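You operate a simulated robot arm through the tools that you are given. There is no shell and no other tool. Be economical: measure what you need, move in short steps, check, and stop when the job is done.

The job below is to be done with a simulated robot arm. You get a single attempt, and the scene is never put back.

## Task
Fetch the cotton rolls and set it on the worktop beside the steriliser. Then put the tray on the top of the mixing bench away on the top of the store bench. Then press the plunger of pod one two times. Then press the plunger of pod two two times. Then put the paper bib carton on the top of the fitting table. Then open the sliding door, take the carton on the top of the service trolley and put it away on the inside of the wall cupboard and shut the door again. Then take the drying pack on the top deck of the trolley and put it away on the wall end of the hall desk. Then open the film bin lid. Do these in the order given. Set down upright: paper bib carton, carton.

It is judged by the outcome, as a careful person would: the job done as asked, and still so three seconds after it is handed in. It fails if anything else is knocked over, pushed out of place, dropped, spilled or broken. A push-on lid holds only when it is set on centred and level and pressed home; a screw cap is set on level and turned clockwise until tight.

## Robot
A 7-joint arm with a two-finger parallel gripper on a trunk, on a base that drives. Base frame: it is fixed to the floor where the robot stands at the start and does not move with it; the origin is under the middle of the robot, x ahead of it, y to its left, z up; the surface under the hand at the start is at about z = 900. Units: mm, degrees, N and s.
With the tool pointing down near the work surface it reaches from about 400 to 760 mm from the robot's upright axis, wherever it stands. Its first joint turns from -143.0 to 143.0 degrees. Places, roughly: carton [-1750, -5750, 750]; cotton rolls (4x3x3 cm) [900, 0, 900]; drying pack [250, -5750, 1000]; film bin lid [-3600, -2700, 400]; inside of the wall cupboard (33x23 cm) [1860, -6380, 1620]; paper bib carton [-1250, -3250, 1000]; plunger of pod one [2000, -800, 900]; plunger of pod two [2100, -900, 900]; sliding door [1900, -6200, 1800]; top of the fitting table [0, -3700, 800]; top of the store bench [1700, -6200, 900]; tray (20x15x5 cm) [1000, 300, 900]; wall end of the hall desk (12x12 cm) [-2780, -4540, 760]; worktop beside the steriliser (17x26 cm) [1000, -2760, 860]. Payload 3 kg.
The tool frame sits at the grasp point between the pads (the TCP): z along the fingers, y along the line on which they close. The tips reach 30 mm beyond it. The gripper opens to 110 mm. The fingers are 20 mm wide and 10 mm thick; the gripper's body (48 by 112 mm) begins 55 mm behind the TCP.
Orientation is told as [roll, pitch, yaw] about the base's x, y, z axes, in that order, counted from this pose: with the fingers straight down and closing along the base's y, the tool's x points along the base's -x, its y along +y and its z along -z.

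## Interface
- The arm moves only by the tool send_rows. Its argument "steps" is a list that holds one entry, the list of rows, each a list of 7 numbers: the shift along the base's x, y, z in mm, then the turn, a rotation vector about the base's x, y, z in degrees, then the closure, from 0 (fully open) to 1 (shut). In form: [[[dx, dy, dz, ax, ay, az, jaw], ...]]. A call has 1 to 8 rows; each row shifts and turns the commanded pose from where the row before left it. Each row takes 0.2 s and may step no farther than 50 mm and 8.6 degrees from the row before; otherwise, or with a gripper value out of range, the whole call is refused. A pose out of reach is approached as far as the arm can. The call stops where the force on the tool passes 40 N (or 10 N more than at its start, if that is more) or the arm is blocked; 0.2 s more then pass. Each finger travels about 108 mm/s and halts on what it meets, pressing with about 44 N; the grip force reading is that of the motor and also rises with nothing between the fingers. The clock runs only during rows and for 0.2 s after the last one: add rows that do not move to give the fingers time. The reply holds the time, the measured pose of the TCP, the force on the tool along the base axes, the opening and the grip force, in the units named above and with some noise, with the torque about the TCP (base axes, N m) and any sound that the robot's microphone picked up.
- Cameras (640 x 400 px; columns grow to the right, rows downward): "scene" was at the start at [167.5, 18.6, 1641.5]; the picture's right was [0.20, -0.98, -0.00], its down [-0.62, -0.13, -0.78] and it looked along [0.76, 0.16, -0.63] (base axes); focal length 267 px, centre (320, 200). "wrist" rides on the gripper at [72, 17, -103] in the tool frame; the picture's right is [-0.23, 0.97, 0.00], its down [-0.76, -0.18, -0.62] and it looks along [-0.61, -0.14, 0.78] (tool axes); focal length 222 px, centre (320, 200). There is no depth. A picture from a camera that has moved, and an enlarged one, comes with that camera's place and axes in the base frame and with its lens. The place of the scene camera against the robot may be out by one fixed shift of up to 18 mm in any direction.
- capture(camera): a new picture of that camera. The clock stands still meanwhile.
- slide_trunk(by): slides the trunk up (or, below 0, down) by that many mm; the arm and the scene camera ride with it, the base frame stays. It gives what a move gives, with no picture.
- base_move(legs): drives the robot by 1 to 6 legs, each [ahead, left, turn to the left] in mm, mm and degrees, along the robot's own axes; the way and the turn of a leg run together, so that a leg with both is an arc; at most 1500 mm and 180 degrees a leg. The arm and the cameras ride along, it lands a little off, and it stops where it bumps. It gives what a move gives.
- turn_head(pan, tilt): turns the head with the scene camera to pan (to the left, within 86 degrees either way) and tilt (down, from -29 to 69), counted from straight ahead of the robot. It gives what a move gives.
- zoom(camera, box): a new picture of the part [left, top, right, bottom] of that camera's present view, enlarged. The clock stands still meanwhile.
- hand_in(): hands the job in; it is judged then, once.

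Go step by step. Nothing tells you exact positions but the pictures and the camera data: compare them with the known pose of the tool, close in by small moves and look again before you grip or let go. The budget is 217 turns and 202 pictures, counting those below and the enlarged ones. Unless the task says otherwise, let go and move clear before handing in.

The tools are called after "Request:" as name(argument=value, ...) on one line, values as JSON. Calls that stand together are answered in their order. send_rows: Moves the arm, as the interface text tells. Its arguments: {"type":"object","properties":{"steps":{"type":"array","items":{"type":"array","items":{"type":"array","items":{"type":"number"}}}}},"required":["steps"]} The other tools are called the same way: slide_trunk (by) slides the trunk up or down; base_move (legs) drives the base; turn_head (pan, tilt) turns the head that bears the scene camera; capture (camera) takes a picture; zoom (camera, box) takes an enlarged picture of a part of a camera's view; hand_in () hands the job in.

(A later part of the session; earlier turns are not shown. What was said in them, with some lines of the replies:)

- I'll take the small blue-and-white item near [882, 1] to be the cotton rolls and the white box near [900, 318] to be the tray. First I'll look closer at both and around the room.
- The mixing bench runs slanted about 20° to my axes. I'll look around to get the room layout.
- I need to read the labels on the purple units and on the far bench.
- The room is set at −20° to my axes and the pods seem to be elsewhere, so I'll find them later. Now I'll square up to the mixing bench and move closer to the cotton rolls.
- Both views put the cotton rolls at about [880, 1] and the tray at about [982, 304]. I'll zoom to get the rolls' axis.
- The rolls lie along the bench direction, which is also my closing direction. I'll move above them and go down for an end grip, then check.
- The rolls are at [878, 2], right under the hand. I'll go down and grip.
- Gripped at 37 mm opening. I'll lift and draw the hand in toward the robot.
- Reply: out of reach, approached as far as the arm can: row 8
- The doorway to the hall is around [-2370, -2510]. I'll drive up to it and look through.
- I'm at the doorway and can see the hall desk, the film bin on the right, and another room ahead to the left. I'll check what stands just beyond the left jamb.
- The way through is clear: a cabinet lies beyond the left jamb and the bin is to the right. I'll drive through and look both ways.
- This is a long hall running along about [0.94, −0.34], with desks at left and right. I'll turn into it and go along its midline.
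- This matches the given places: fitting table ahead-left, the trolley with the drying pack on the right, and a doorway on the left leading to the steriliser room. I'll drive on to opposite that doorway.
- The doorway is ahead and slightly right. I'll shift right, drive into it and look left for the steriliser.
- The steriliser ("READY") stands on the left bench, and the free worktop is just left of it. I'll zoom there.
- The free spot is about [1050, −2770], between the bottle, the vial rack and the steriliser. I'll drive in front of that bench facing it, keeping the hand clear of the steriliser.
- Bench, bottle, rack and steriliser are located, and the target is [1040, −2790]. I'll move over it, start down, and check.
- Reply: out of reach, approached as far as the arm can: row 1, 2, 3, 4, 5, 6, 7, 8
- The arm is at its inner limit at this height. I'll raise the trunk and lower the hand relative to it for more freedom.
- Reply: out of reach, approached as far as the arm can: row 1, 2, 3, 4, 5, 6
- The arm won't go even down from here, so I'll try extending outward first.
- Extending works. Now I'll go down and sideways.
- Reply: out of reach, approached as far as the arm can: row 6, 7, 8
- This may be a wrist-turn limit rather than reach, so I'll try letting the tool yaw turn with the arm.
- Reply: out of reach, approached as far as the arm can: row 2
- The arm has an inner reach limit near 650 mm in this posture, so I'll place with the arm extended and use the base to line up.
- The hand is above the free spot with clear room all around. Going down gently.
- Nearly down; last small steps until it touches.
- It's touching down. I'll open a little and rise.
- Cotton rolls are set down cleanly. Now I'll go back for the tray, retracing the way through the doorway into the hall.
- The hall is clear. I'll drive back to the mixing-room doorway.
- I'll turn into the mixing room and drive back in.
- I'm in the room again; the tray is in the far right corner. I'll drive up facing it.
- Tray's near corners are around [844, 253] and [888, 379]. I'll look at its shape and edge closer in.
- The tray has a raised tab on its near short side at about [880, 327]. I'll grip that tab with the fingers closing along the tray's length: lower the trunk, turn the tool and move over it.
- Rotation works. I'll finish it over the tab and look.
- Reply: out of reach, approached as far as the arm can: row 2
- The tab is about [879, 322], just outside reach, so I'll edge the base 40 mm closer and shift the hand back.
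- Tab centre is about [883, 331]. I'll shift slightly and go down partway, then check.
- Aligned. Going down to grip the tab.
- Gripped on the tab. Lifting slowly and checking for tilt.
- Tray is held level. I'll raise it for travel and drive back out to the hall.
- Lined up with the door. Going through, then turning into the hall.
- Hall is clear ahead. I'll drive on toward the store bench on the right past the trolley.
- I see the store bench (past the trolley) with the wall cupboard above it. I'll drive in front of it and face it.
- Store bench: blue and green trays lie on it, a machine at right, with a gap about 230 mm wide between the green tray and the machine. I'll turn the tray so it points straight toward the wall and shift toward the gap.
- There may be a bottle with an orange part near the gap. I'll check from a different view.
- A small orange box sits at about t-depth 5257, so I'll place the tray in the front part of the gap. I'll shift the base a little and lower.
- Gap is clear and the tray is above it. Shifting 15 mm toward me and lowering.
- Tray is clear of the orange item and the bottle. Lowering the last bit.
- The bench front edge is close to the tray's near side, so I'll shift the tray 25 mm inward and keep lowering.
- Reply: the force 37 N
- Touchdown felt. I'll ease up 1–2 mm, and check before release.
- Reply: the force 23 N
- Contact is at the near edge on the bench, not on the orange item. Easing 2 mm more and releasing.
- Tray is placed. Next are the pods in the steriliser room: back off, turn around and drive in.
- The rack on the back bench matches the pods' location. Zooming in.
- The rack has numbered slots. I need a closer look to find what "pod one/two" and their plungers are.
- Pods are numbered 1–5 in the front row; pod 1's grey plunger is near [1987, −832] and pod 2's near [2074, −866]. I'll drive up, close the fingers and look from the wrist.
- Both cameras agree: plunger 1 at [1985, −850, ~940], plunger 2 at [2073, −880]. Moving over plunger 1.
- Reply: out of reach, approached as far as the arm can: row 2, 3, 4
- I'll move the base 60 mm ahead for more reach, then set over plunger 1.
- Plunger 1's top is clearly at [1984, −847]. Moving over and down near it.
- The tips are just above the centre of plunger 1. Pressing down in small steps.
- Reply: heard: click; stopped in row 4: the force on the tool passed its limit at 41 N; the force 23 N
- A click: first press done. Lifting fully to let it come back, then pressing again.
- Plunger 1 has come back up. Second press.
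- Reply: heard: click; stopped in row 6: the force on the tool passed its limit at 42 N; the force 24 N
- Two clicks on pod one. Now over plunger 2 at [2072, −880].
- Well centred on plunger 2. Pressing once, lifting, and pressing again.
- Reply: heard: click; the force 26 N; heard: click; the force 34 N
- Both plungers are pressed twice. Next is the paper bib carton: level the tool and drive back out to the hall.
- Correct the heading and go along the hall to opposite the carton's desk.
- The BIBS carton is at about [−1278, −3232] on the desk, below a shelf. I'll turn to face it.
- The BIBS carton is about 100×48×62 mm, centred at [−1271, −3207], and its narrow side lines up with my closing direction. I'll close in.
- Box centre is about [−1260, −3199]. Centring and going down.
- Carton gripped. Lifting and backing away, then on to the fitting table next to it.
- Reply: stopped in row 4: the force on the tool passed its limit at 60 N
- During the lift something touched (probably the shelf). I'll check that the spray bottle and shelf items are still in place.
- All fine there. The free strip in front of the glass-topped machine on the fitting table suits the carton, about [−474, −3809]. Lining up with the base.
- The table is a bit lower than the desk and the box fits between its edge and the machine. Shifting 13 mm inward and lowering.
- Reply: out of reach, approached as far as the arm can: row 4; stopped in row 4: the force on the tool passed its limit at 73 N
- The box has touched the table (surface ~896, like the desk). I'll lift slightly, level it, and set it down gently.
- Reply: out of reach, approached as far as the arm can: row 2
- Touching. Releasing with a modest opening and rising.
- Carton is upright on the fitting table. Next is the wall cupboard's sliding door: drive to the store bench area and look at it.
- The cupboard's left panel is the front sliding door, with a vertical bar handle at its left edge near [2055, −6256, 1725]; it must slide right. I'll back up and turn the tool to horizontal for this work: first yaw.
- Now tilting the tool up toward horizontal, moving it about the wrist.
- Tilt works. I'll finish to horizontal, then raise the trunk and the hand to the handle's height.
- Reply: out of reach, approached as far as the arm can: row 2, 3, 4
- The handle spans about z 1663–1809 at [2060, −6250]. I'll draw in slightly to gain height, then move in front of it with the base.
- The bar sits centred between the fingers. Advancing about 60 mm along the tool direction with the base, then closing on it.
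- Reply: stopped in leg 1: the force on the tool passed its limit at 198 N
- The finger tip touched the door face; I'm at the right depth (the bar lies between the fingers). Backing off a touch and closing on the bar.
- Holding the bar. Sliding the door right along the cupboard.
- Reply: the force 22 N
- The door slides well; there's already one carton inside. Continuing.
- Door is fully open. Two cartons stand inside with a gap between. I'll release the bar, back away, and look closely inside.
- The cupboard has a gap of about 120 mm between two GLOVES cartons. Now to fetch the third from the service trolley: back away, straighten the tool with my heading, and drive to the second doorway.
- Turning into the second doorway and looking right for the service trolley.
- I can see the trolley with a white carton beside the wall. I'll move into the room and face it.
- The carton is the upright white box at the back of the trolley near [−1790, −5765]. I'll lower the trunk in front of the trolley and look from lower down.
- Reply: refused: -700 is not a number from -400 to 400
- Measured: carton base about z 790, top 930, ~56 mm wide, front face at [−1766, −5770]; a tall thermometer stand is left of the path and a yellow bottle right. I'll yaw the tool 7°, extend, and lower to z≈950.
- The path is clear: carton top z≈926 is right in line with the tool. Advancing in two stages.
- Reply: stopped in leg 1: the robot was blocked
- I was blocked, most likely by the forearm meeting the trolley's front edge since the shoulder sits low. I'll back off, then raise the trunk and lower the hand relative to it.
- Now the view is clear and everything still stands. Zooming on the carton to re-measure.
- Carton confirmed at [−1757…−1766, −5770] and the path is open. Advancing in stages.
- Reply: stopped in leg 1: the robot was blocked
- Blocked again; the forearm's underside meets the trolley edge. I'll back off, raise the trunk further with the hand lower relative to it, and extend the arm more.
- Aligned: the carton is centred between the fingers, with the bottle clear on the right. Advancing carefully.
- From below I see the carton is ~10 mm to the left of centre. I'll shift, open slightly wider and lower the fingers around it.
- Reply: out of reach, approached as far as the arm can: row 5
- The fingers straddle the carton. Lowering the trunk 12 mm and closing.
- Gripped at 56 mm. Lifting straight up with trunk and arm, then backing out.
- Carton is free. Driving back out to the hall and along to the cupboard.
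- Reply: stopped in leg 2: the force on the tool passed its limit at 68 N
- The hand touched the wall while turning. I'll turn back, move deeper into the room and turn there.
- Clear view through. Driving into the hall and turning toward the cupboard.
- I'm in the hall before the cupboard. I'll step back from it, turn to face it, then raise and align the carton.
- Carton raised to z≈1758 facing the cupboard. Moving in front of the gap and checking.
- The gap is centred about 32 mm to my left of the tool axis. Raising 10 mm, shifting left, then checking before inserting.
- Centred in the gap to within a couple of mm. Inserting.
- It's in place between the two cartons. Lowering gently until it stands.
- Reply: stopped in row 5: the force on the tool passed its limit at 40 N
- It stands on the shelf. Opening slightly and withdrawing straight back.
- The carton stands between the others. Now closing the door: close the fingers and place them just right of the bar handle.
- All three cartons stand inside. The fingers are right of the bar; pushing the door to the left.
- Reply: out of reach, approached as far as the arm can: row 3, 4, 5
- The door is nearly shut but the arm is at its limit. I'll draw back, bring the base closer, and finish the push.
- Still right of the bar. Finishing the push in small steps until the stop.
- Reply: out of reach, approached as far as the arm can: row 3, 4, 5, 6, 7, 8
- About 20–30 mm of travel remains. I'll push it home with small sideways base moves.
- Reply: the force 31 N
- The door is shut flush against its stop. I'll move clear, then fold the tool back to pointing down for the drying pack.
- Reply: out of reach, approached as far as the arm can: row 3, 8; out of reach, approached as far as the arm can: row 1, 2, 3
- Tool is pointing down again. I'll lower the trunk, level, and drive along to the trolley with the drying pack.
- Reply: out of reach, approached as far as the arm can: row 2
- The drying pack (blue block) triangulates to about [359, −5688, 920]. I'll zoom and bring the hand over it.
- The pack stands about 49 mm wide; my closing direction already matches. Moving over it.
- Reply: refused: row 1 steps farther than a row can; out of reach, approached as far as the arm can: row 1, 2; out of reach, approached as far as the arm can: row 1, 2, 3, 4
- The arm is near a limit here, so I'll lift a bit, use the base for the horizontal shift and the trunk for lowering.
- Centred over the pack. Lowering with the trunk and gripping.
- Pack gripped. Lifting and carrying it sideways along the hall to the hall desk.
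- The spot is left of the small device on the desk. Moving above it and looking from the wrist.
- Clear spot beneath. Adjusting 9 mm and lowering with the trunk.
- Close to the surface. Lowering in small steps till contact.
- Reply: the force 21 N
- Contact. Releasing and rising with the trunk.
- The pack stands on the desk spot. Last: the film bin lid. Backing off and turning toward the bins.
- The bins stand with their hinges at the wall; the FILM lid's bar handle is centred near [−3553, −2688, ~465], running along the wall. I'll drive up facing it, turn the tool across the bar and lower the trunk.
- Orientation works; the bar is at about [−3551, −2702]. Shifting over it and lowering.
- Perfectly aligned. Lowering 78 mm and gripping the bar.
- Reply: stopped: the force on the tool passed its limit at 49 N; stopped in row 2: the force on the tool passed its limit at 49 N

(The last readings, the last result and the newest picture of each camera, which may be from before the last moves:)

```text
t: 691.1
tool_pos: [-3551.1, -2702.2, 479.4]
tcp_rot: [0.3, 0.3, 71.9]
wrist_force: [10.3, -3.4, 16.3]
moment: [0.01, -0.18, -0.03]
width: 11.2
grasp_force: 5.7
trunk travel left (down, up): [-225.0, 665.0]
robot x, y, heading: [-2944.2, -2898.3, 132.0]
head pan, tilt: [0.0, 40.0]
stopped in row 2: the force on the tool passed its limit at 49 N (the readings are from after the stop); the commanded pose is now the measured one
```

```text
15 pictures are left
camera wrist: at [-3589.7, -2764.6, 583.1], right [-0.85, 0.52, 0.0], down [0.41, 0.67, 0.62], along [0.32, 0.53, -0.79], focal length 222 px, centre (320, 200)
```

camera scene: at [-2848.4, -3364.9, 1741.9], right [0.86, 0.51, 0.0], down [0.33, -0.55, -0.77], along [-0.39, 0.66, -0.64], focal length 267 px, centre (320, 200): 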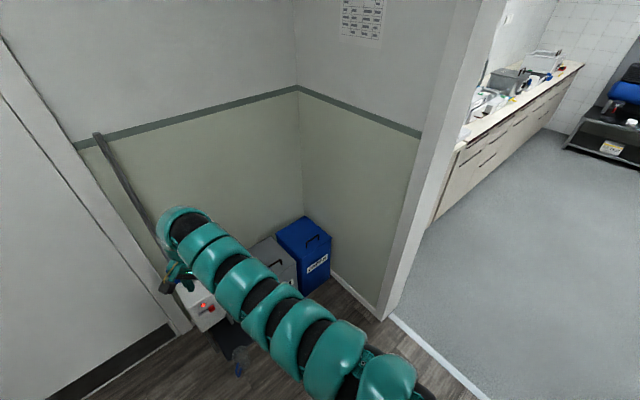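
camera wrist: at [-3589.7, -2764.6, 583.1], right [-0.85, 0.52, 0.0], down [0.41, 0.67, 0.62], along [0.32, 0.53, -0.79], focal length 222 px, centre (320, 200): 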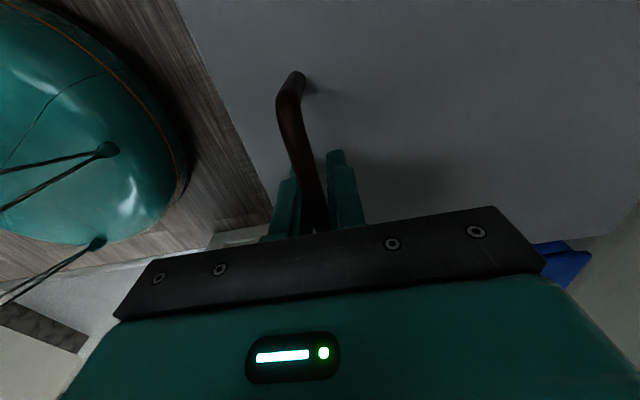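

The fingers are on the bar. Closing firmly and lifting along the lid's arc for the first 40°.

Request:
send_rows(steps=[[[0, 0, 3, 0, 0, 0, 0.9], [0, 0, 0, 0, 0, 0, 1.0], [0, 0, 0, 0, 0, 0, 1.0]]])

Request:
send_rows(steps=[[[-4.6, 1.7, 20.6, 0, 0, 0, 1.0], [-4.6, 1.7, 20.6, 0, 0, 0, 1.0], [-7.8, 2.8, 19.5, 0, 0, 0, 1.0], [-7.8, 2.8, 19.5, 0, 0, 0, 1.0], [-11, 4, 17.8, 0, 0, 0, 1.0], [-11, 4, 17.8, 0, 0, 0, 1.0], [-13.7, 5, 15.5, 0, 0, 0, 1.0], [-13.7, 5, 15.5, 0, 0, 0, 1.0]]])

Request:
capture(camera="scene")

```text
t: 691.9
tool_pos: [-3550.0, -2701.9, 480.1]
tcp_rot: [0.0, 0.3, 71.9]
wrist_force: [19.6, -9.7, 2.8]
moment: [0.48, 0.11, 0.17]
width: 9.5
grasp_force: 44.8
trunk travel left (down, up): [-225.0, 665.0]
robot x, y, heading: [-2942.4, -2898.1, 132.1]
head pan, tilt: [0.0, 40.0]
```

```text
t: 693.2
tool_pos: [-3585.1, -2689.1, 568.9]
tcp_rot: [0.2, 0.4, 71.7]
wrist_force: [-20.6, 0.1, -14.2]
moment: [0.39, -0.45, 0.23]
width: 9.6
grasp_force: 45.1
out of reach, approached as far as the arm can: row 5, 6
trunk travel left (down, up): [-225.0, 665.0]
robot x, y, heading: [-2943.4, -2898.0, 132.1]
head pan, tilt: [0.0, 40.0]
stopped in row 6: the force on the tool passed its limit at 49 N (the readings are from after the stop); the commanded pose is now the measured one
```

```text
14 pictures are left
camera scene: at [-3054.6, -2775.3, 1104.8], right [0.74, 0.67, 0.0], down [0.43, -0.48, -0.76], along [-0.51, 0.57, -0.64], focal length 267 px, centre (320, 200)
```

scene: 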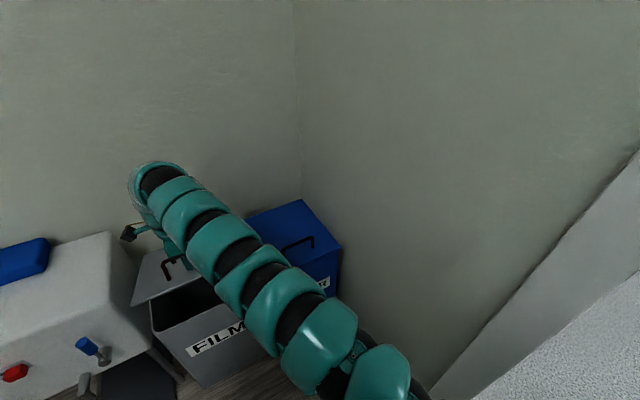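

The lid is rising (~22°). The arm is at its limit, so I'll continue the arc using trunk for height and base for the backward swing.

Request:
slide_trunk(by=18)

Request:
base_move(legs=[[20, 11, 0]])

Request:
slide_trunk(by=32)

Request:
base_move(legs=[[26, 14, 0]])

Request:
slide_trunk(by=28)

Request:
base_move(legs=[[30, 16, 0]])

Request:
capture(camera="scene")

```text
t: 693.5
tool_pos: [-3586.9, -2688.7, 569.7]
tcp_rot: [0.3, 0.3, 71.6]
wrist_force: [-23.8, 1.2, -15.9]
moment: [0.09, -0.41, 0.28]
width: 9.4
grasp_force: 44.8
trunk travel left (down, up): [-228.0, 662.0]
robot x, y, heading: [-2948.3, -2900.4, 132.3]
head pan, tilt: [0.0, 40.0]
stopped: the force on the tool passed its limit at 48 N (the readings are from after the stop); the commanded pose is now the measured one
```

```text
t: 694.4
tool_pos: [-3592.9, -2687.7, 576.8]
tcp_rot: [-0.1, 0.1, 71.8]
wrist_force: [19.3, -2.3, 14.8]
moment: [-0.31, 0.44, 0.08]
width: 9.4
grasp_force: 44.9
trunk travel left (down, up): [-228.0, 662.0]
robot x, y, heading: [-2954.2, -2894.6, 131.8]
head pan, tilt: [0.0, 40.0]
stopped in leg 1: the force on the tool passed its limit at 56 N (the readings are from after the stop); the commanded pose is now the measured one
```

```text
t: 694.8
tool_pos: [-3597.3, -2685.5, 584.6]
tcp_rot: [0.0, 0.2, 71.7]
wrist_force: [-21.3, 1.5, -17.9]
moment: [-0.05, -0.35, 0.17]
width: 9.6
grasp_force: 45.1
trunk travel left (down, up): [-242.0, 648.0]
robot x, y, heading: [-2952.1, -2896.3, 132.3]
head pan, tilt: [0.0, 40.0]
stopped: the force on the tool passed its limit at 52 N (the readings are from after the stop); the commanded pose is now the measured one
```

```text
t: 695.6
tool_pos: [-3606.0, -2683.1, 593.9]
tcp_rot: [0.2, 0.1, 71.9]
wrist_force: [18.8, -1.4, 17.3]
moment: [-0.18, 0.4, 0.15]
width: 9.5
grasp_force: 44.8
trunk travel left (down, up): [-242.0, 648.0]
robot x, y, heading: [-2970.6, -2895.1, 131.8]
head pan, tilt: [0.0, 40.0]
stopped in leg 1: the force on the tool passed its limit at 52 N (the readings are from after the stop); the commanded pose is now the measured one
```

```text
t: 696.1
tool_pos: [-3608.6, -2681.8, 598.5]
tcp_rot: [-0.2, 0.2, 71.8]
wrist_force: [-19.4, 1.4, -19.3]
moment: [-0.18, -0.38, 0.19]
width: 9.2
grasp_force: 44.6
trunk travel left (down, up): [-255.0, 635.0]
robot x, y, heading: [-2974.6, -2892.9, 132.1]
head pan, tilt: [0.0, 40.0]
stopped: the force on the tool passed its limit at 48 N (the readings are from after the stop); the commanded pose is now the measured one
```

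```text
t: 696.9
tool_pos: [-3620.1, -2678.2, 608.5]
tcp_rot: [0.2, 0.3, 72.0]
wrist_force: [14.4, -2.5, 16.1]
moment: [0.0, 0.35, 0.06]
width: 9.8
grasp_force: 45.7
trunk travel left (down, up): [-255.0, 635.0]
robot x, y, heading: [-2988.2, -2884.0, 131.6]
head pan, tilt: [0.0, 40.0]
stopped in leg 1: the force on the tool passed its limit at 51 N (the readings are from after the stop); the commanded pose is now the measured one
```

```text
13 pictures are left
camera scene: at [-3089.3, -2761.9, 1135.8], right [0.74, 0.67, 0.0], down [0.43, -0.48, -0.77], along [-0.51, 0.57, -0.64], focal length 267 px, centre (320, 200)
```

scene: 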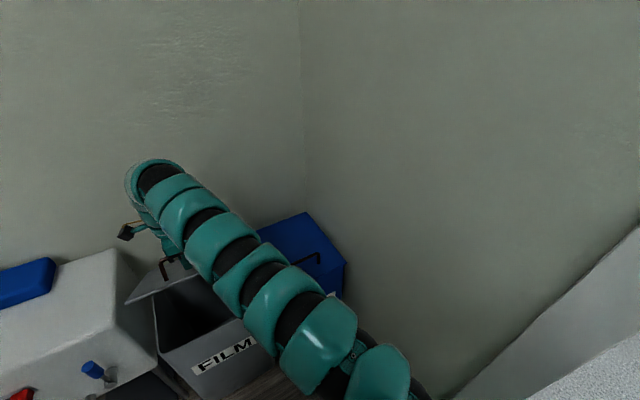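

Measured arc: hinge about 212 mm behind, lid now at ~40°. Continuing with finer alternating steps.

Request:
send_rows(steps=[[[0, 0, 6, 0, 0, 0, 1.0], [0, 0, 6, 0, 0, 0, 1.0]]])

Request:
base_move(legs=[[18, 10, 0]])

Request:
send_rows(steps=[[[0, 0, 6, 0, 0, 0, 1.0], [0, 0, 6, 0, 0, 0, 1.0]]])

Request:
base_move(legs=[[20, 11, 0]])

Request:
send_rows(steps=[[[0, 0, 6, 0, 0, 0, 1.0], [0, 0, 6, 0, 0, 0, 1.0]]])

Request:
base_move(legs=[[24, 13, 0]])

Request:
send_rows(steps=[[[0, 0, 5, 0, 0, 0, 1.0], [0, 0, 5, 0, 0, 0, 1.0]]])

Request:
base_move(legs=[[26, 14, 0]])

```text
t: 697.6
tool_pos: [-3624.2, -2676.9, 611.9]
tcp_rot: [-0.2, 0.2, 71.9]
wrist_force: [-19.3, 1.7, -22.6]
moment: [-0.24, -0.4, 0.12]
width: 9.9
grasp_force: 44.5
trunk travel left (down, up): [-255.0, 635.0]
robot x, y, heading: [-2984.3, -2883.7, 132.1]
head pan, tilt: [0.0, 40.0]
stopped in row 2: the force on the tool passed its limit at 42 N (the readings are from after the stop); the commanded pose is now the measured one
```

```text
t: 698.6
tool_pos: [-3640.0, -2671.5, 625.6]
tcp_rot: [0.5, 0.3, 71.9]
wrist_force: [15.3, -0.4, 21.6]
moment: [0.17, 0.29, 0.02]
width: 9.3
grasp_force: 45.0
trunk travel left (down, up): [-255.0, 635.0]
robot x, y, heading: [-3003.8, -2878.0, 132.0]
head pan, tilt: [0.0, 40.0]
stopped in leg 1: the force on the tool passed its limit at 49 N (the readings are from after the stop); the commanded pose is now the measured one
```

```text
t: 699.3
tool_pos: [-3643.5, -2670.2, 627.2]
tcp_rot: [-0.1, 0.2, 71.8]
wrist_force: [-14.5, 1.1, -23.9]
moment: [-0.3, -0.29, 0.18]
width: 9.6
grasp_force: 44.9
trunk travel left (down, up): [-255.0, 635.0]
robot x, y, heading: [-3002.4, -2880.1, 132.0]
head pan, tilt: [0.0, 40.0]
stopped in row 2: the force on the tool passed its limit at 41 N (the readings are from after the stop); the commanded pose is now the measured one
```

```text
t: 700.3
tool_pos: [-3665.2, -2663.1, 640.7]
tcp_rot: [1.0, 0.4, 71.7]
wrist_force: [6.9, -0.3, 13.7]
moment: [0.51, 0.09, 0.23]
width: 9.6
grasp_force: 44.9
trunk travel left (down, up): [-255.0, 635.0]
robot x, y, heading: [-3027.9, -2875.6, 132.0]
head pan, tilt: [0.0, 40.0]
stopped in leg 1: the force on the tool passed its limit at 43 N (the readings are from after the stop); the commanded pose is now the measured one
```

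```text
t: 700.9
tool_pos: [-3664.8, -2662.9, 643.8]
tcp_rot: [0.3, 0.1, 71.8]
wrist_force: [-17.1, 3.0, -33.7]
moment: [-0.01, -0.34, 0.13]
width: 9.5
grasp_force: 45.1
trunk travel left (down, up): [-255.0, 635.0]
robot x, y, heading: [-3026.8, -2874.6, 132.0]
head pan, tilt: [0.0, 40.0]
```

```text
t: 701.7
tool_pos: [-3686.9, -2655.1, 655.5]
tcp_rot: [1.2, 0.4, 71.9]
wrist_force: [13.4, 0.8, 33.2]
moment: [-0.01, 0.19, 0.15]
width: 10.1
grasp_force: 45.0
trunk travel left (down, up): [-255.0, 635.0]
robot x, y, heading: [-3051.2, -2859.8, 131.9]
head pan, tilt: [0.0, 40.0]
```

```text
t: 702.3
tool_pos: [-3689.3, -2654.6, 656.7]
tcp_rot: [0.3, 0.2, 72.0]
wrist_force: [-14.8, -4.0, -32.4]
moment: [0.04, -0.29, -0.01]
width: 9.9
grasp_force: 45.3
trunk travel left (down, up): [-255.0, 635.0]
robot x, y, heading: [-3046.2, -2862.7, 132.4]
head pan, tilt: [0.0, 40.0]
```

```text
t: 703.1
tool_pos: [-3715.0, -2647.2, 665.4]
tcp_rot: [1.3, 0.4, 72.0]
wrist_force: [3.6, -11.6, 30.0]
moment: [-0.24, 0.16, 0.0]
width: 9.4
grasp_force: 45.0
trunk travel left (down, up): [-255.0, 635.0]
robot x, y, heading: [-3074.4, -2853.4, 131.9]
head pan, tilt: [0.0, 40.0]
```

Lid at ~70°. Two more steps, then a look.

Request:
send_rows(steps=[[[0, 0, 4, 0, 0, 0, 1.0], [0, 0, 0, 0, 0, 0, 1.0]]])

Request:
base_move(legs=[[27, 14, 0]])

Request:
capture(camera="scene")

Request:
capture(camera="wrist")

```text
t: 703.8
tool_pos: [-3716.7, -2645.8, 667.6]
tcp_rot: [1.0, 0.5, 72.0]
wrist_force: [-2.9, -4.3, -4.5]
moment: [-0.56, 0.16, 0.0]
width: 9.7
grasp_force: 45.1
trunk travel left (down, up): [-255.0, 635.0]
robot x, y, heading: [-3077.6, -2852.4, 132.2]
head pan, tilt: [0.0, 40.0]
```

```text
t: 704.6
tool_pos: [-3743.5, -2636.1, 672.4]
tcp_rot: [1.4, 0.5, 72.0]
wrist_force: [-0.7, -14.7, 30.6]
moment: [0.18, -0.02, -0.09]
width: 9.4
grasp_force: 44.2
trunk travel left (down, up): [-255.0, 635.0]
robot x, y, heading: [-3104.5, -2841.4, 132.1]
head pan, tilt: [0.0, 40.0]
```

```text
12 pictures are left
camera scene: at [-3210.5, -2720.1, 1136.3], right [0.74, 0.67, 0.0], down [0.43, -0.48, -0.77], along [-0.51, 0.57, -0.64], focal length 267 px, centre (320, 200)
```

scene: 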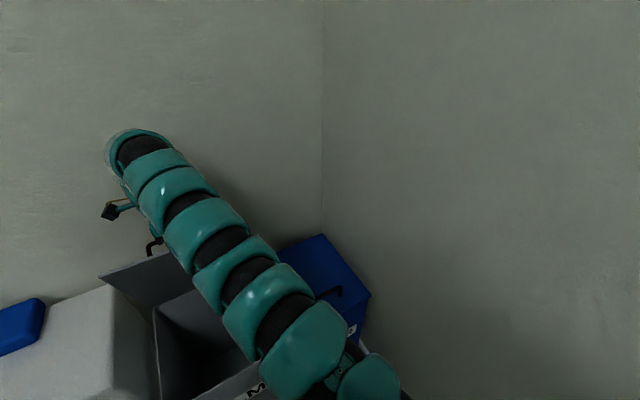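

```text
11 pictures are left
camera wrist: at [-3780.2, -2700.8, 776.0], right [-0.86, 0.52, 0.02], down [0.42, 0.67, 0.61], along [0.3, 0.53, -0.79], focal length 222 px, centre (320, 200)
```

wrist: 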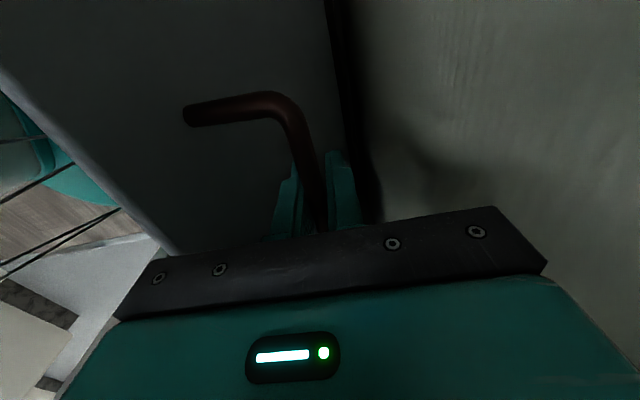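

Lid at ~78°, near the wall. I'll push a little further, then loosen the grip while still blocking it, to see whether it wants to fall back.

Request:
base_move(legs=[[14, 8, 0]])

Request:
send_rows(steps=[[[0, 0, 1, 0, 0, 0, 1.0], [0, 0, 0, 0, 0, 0, 0.85], [0, 0, 0, 0, 0, 0, 0.75], [0, 0, 0, 0, 0, 0, 0.75], [0, 0, 0, 0, 0, 0, 0.75]]])

Request:
capture(camera="wrist")

```text
t: 705.4
tool_pos: [-3759.8, -2631.8, 673.1]
tcp_rot: [1.7, 0.7, 72.2]
wrist_force: [1.7, -0.4, 30.1]
moment: [-0.4, 0.18, -0.12]
width: 9.4
grasp_force: 44.6
trunk travel left (down, up): [-255.0, 635.0]
robot x, y, heading: [-3120.0, -2838.2, 132.3]
head pan, tilt: [0.0, 40.0]
```

```text
t: 706.5
tool_pos: [-3761.0, -2631.9, 671.1]
tcp_rot: [1.5, 0.7, 72.1]
wrist_force: [-0.6, -0.3, -0.3]
moment: [0.04, -0.01, 0.03]
width: 27.5
grasp_force: 0.1
trunk travel left (down, up): [-255.0, 635.0]
robot x, y, heading: [-3122.5, -2839.5, 132.1]
head pan, tilt: [0.0, 40.0]
```

```text
10 pictures are left
camera wrist: at [-3797.4, -2695.6, 776.6], right [-0.86, 0.51, 0.02], down [0.42, 0.67, 0.61], along [0.3, 0.53, -0.79], focal length 222 px, centre (320, 200)
```

wrist: 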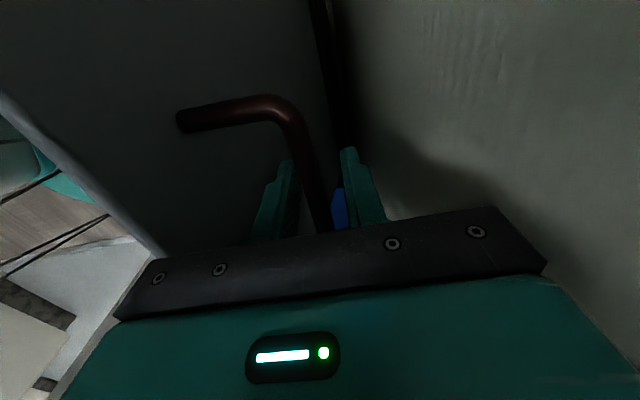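

The bar stays centred with no force on the fingers: the lid holds by itself. I'll rise straight out and check.

Request:
slide_trunk(by=40)

Request:
slide_trunk(by=200)

Request:
capture(camera="scene")

Request:
capture(camera="wrist")

```text
t: 707.4
tool_pos: [-3761.0, -2631.7, 712.2]
tcp_rot: [1.4, 0.7, 72.2]
wrist_force: [0.4, 0.7, -0.5]
moment: [0.01, -0.01, -0.01]
width: 27.3
grasp_force: 0.1
trunk travel left (down, up): [-295.0, 595.0]
robot x, y, heading: [-3121.2, -2839.2, 131.9]
head pan, tilt: [0.0, 40.0]
```

```text
t: 709.5
tool_pos: [-3761.8, -2631.8, 912.4]
tcp_rot: [1.4, 0.7, 72.1]
wrist_force: [1.2, 0.6, 0.4]
moment: [0.02, -0.02, -0.01]
width: 27.7
grasp_force: 0.1
trunk travel left (down, up): [-495.0, 395.0]
robot x, y, heading: [-3120.8, -2843.0, 131.9]
head pan, tilt: [0.0, 40.0]
```

```text
9 pictures are left
camera scene: at [-3228.4, -2713.4, 1375.5], right [0.74, 0.67, 0.0], down [0.43, -0.48, -0.77], along [-0.51, 0.57, -0.64], focal length 267 px, centre (320, 200)
```

scene: 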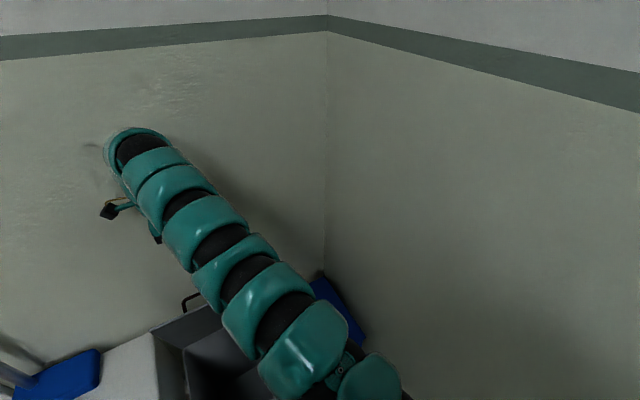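

```text
8 pictures are left
camera wrist: at [-3797.5, -2695.5, 1016.6], right [-0.86, 0.51, 0.02], down [0.42, 0.67, 0.61], along [0.3, 0.53, -0.79], focal length 222 px, centre (320, 200)
```

wrist: 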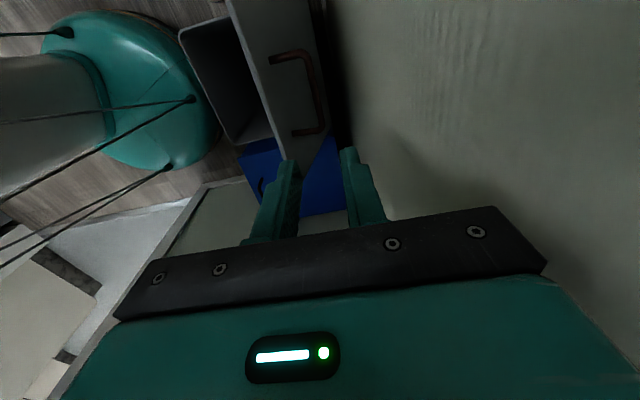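

The lid stands open on its own. I'll back away and confirm it stays.

Request:
base_move(legs=[[-450, -150, 0]])

Request:
turn_head(pan=15, tilt=40)

Request:
capture(camera="scene")

```text
t: 712.3
tool_pos: [-3356.8, -2855.9, 911.5]
tcp_rot: [1.5, 0.7, 70.9]
wrist_force: [0.1, -0.5, -0.2]
moment: [0.0, -0.04, 0.04]
width: 27.6
grasp_force: 0.0
trunk travel left (down, up): [-495.0, 395.0]
robot x, y, heading: [-2722.9, -3075.7, 131.0]
head pan, tilt: [0.0, 40.0]
```

```text
t: 713.1
tool_pos: [-3356.7, -2856.8, 911.5]
tcp_rot: [1.4, 0.7, 70.9]
wrist_force: [1.1, 0.4, -1.3]
moment: [0.01, 0.01, 0.05]
width: 27.7
grasp_force: 0.1
trunk travel left (down, up): [-495.0, 395.0]
robot x, y, heading: [-2721.7, -3076.6, 130.8]
head pan, tilt: [15.0, 40.0]
```

```text
7 pictures are left
camera scene: at [-2840.4, -2966.3, 1375.5], right [0.56, 0.83, 0.0], down [0.53, -0.36, -0.77], along [-0.63, 0.43, -0.64], focal length 267 px, centre (320, 200)
```

scene: 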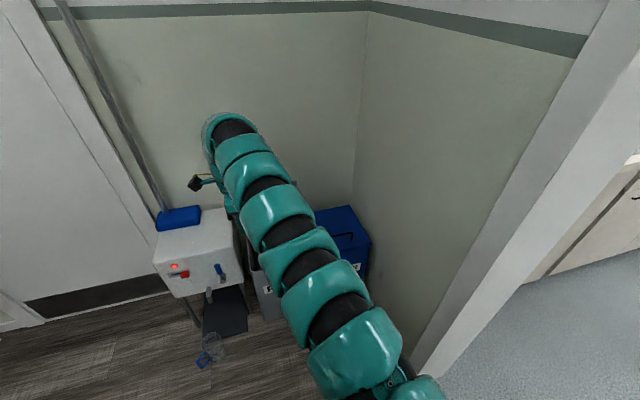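

Request:
base_move(legs=[[-200, 0, -35]])

Request:
turn_head(pan=50, tilt=38)

Request:
capture(camera="scene")

```text
t: 715.2
tool_pos: [-3035.4, -2708.7, 912.6]
tcp_rot: [1.3, 0.7, 35.5]
wrist_force: [0.7, 0.2, -0.5]
moment: [-0.04, 0.01, 0.03]
width: 27.6
grasp_force: 0.0
trunk travel left (down, up): [-495.0, 395.0]
robot x, y, heading: [-2643.2, -3254.5, 95.6]
head pan, tilt: [15.0, 40.0]
```

```text
t: 716.2
tool_pos: [-3036.3, -2710.2, 912.9]
tcp_rot: [1.5, 0.7, 35.6]
wrist_force: [0.4, 0.5, 0.0]
moment: [0.0, 0.0, -0.01]
width: 27.7
grasp_force: 0.1
trunk travel left (down, up): [-495.0, 395.0]
robot x, y, heading: [-2644.5, -3256.7, 95.0]
head pan, tilt: [50.0, 38.0]
```

```text
6 pictures are left
camera scene: at [-2719.8, -3125.9, 1378.5], right [0.57, 0.82, 0.0], down [0.51, -0.35, -0.79], along [-0.65, 0.45, -0.62], focal length 267 px, centre (320, 200)
```

scene: 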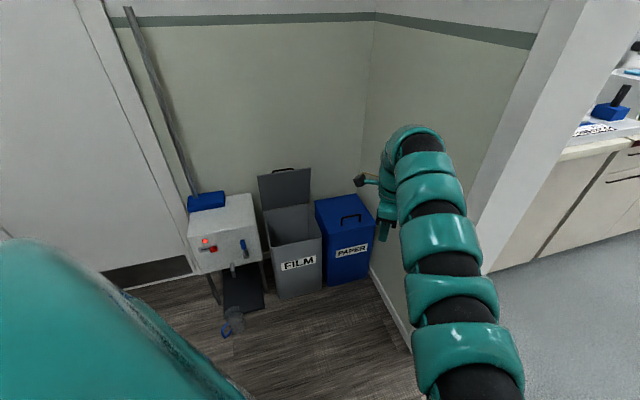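

The FILM bin lid stands open by itself and the hand is clear of everything. All eight tasks are done, so I'm handing in.

Request:
hand_in()

```text
The job is handed in.
```

I did all eight tasks in the order given and handed the job in, with the gripper empty and clear.

- **Cotton rolls:** on the worktop beside the steriliser.
- **Tray:** flat on the store bench, in the gap between the green tray and the machine.
- **Pods one and two:** each plunger pressed twice, with a click heard each time.
- **Paper bib carton:** upright on the fitting table.
- **Wall cupboard:** the carton stands upright between the two already inside, and the sliding door is shut.
- **Drying pack:** standing on the hall desk at the place given for the wall end.
- **Film bin:** the lid stands open on its own.

**Bumps on the way:**
- **Shelf over the desk:** I touched something while lifting the paper bib carton, probably this shelf. In the check picture afterwards the spray bottle and the other item were still in place.
- **Service trolley:** the arm was blocked twice, probably on its front edge. Everything on the trolley was still standing afterwards.
- **Wall:** the hand touched the wall once while I carried the cupboard carton. The carton stayed gripped and I saw no damage.
- **Cupboard door:** a finger hit it at about 198 N before I gripped the handle. The door still slid and closed normally.
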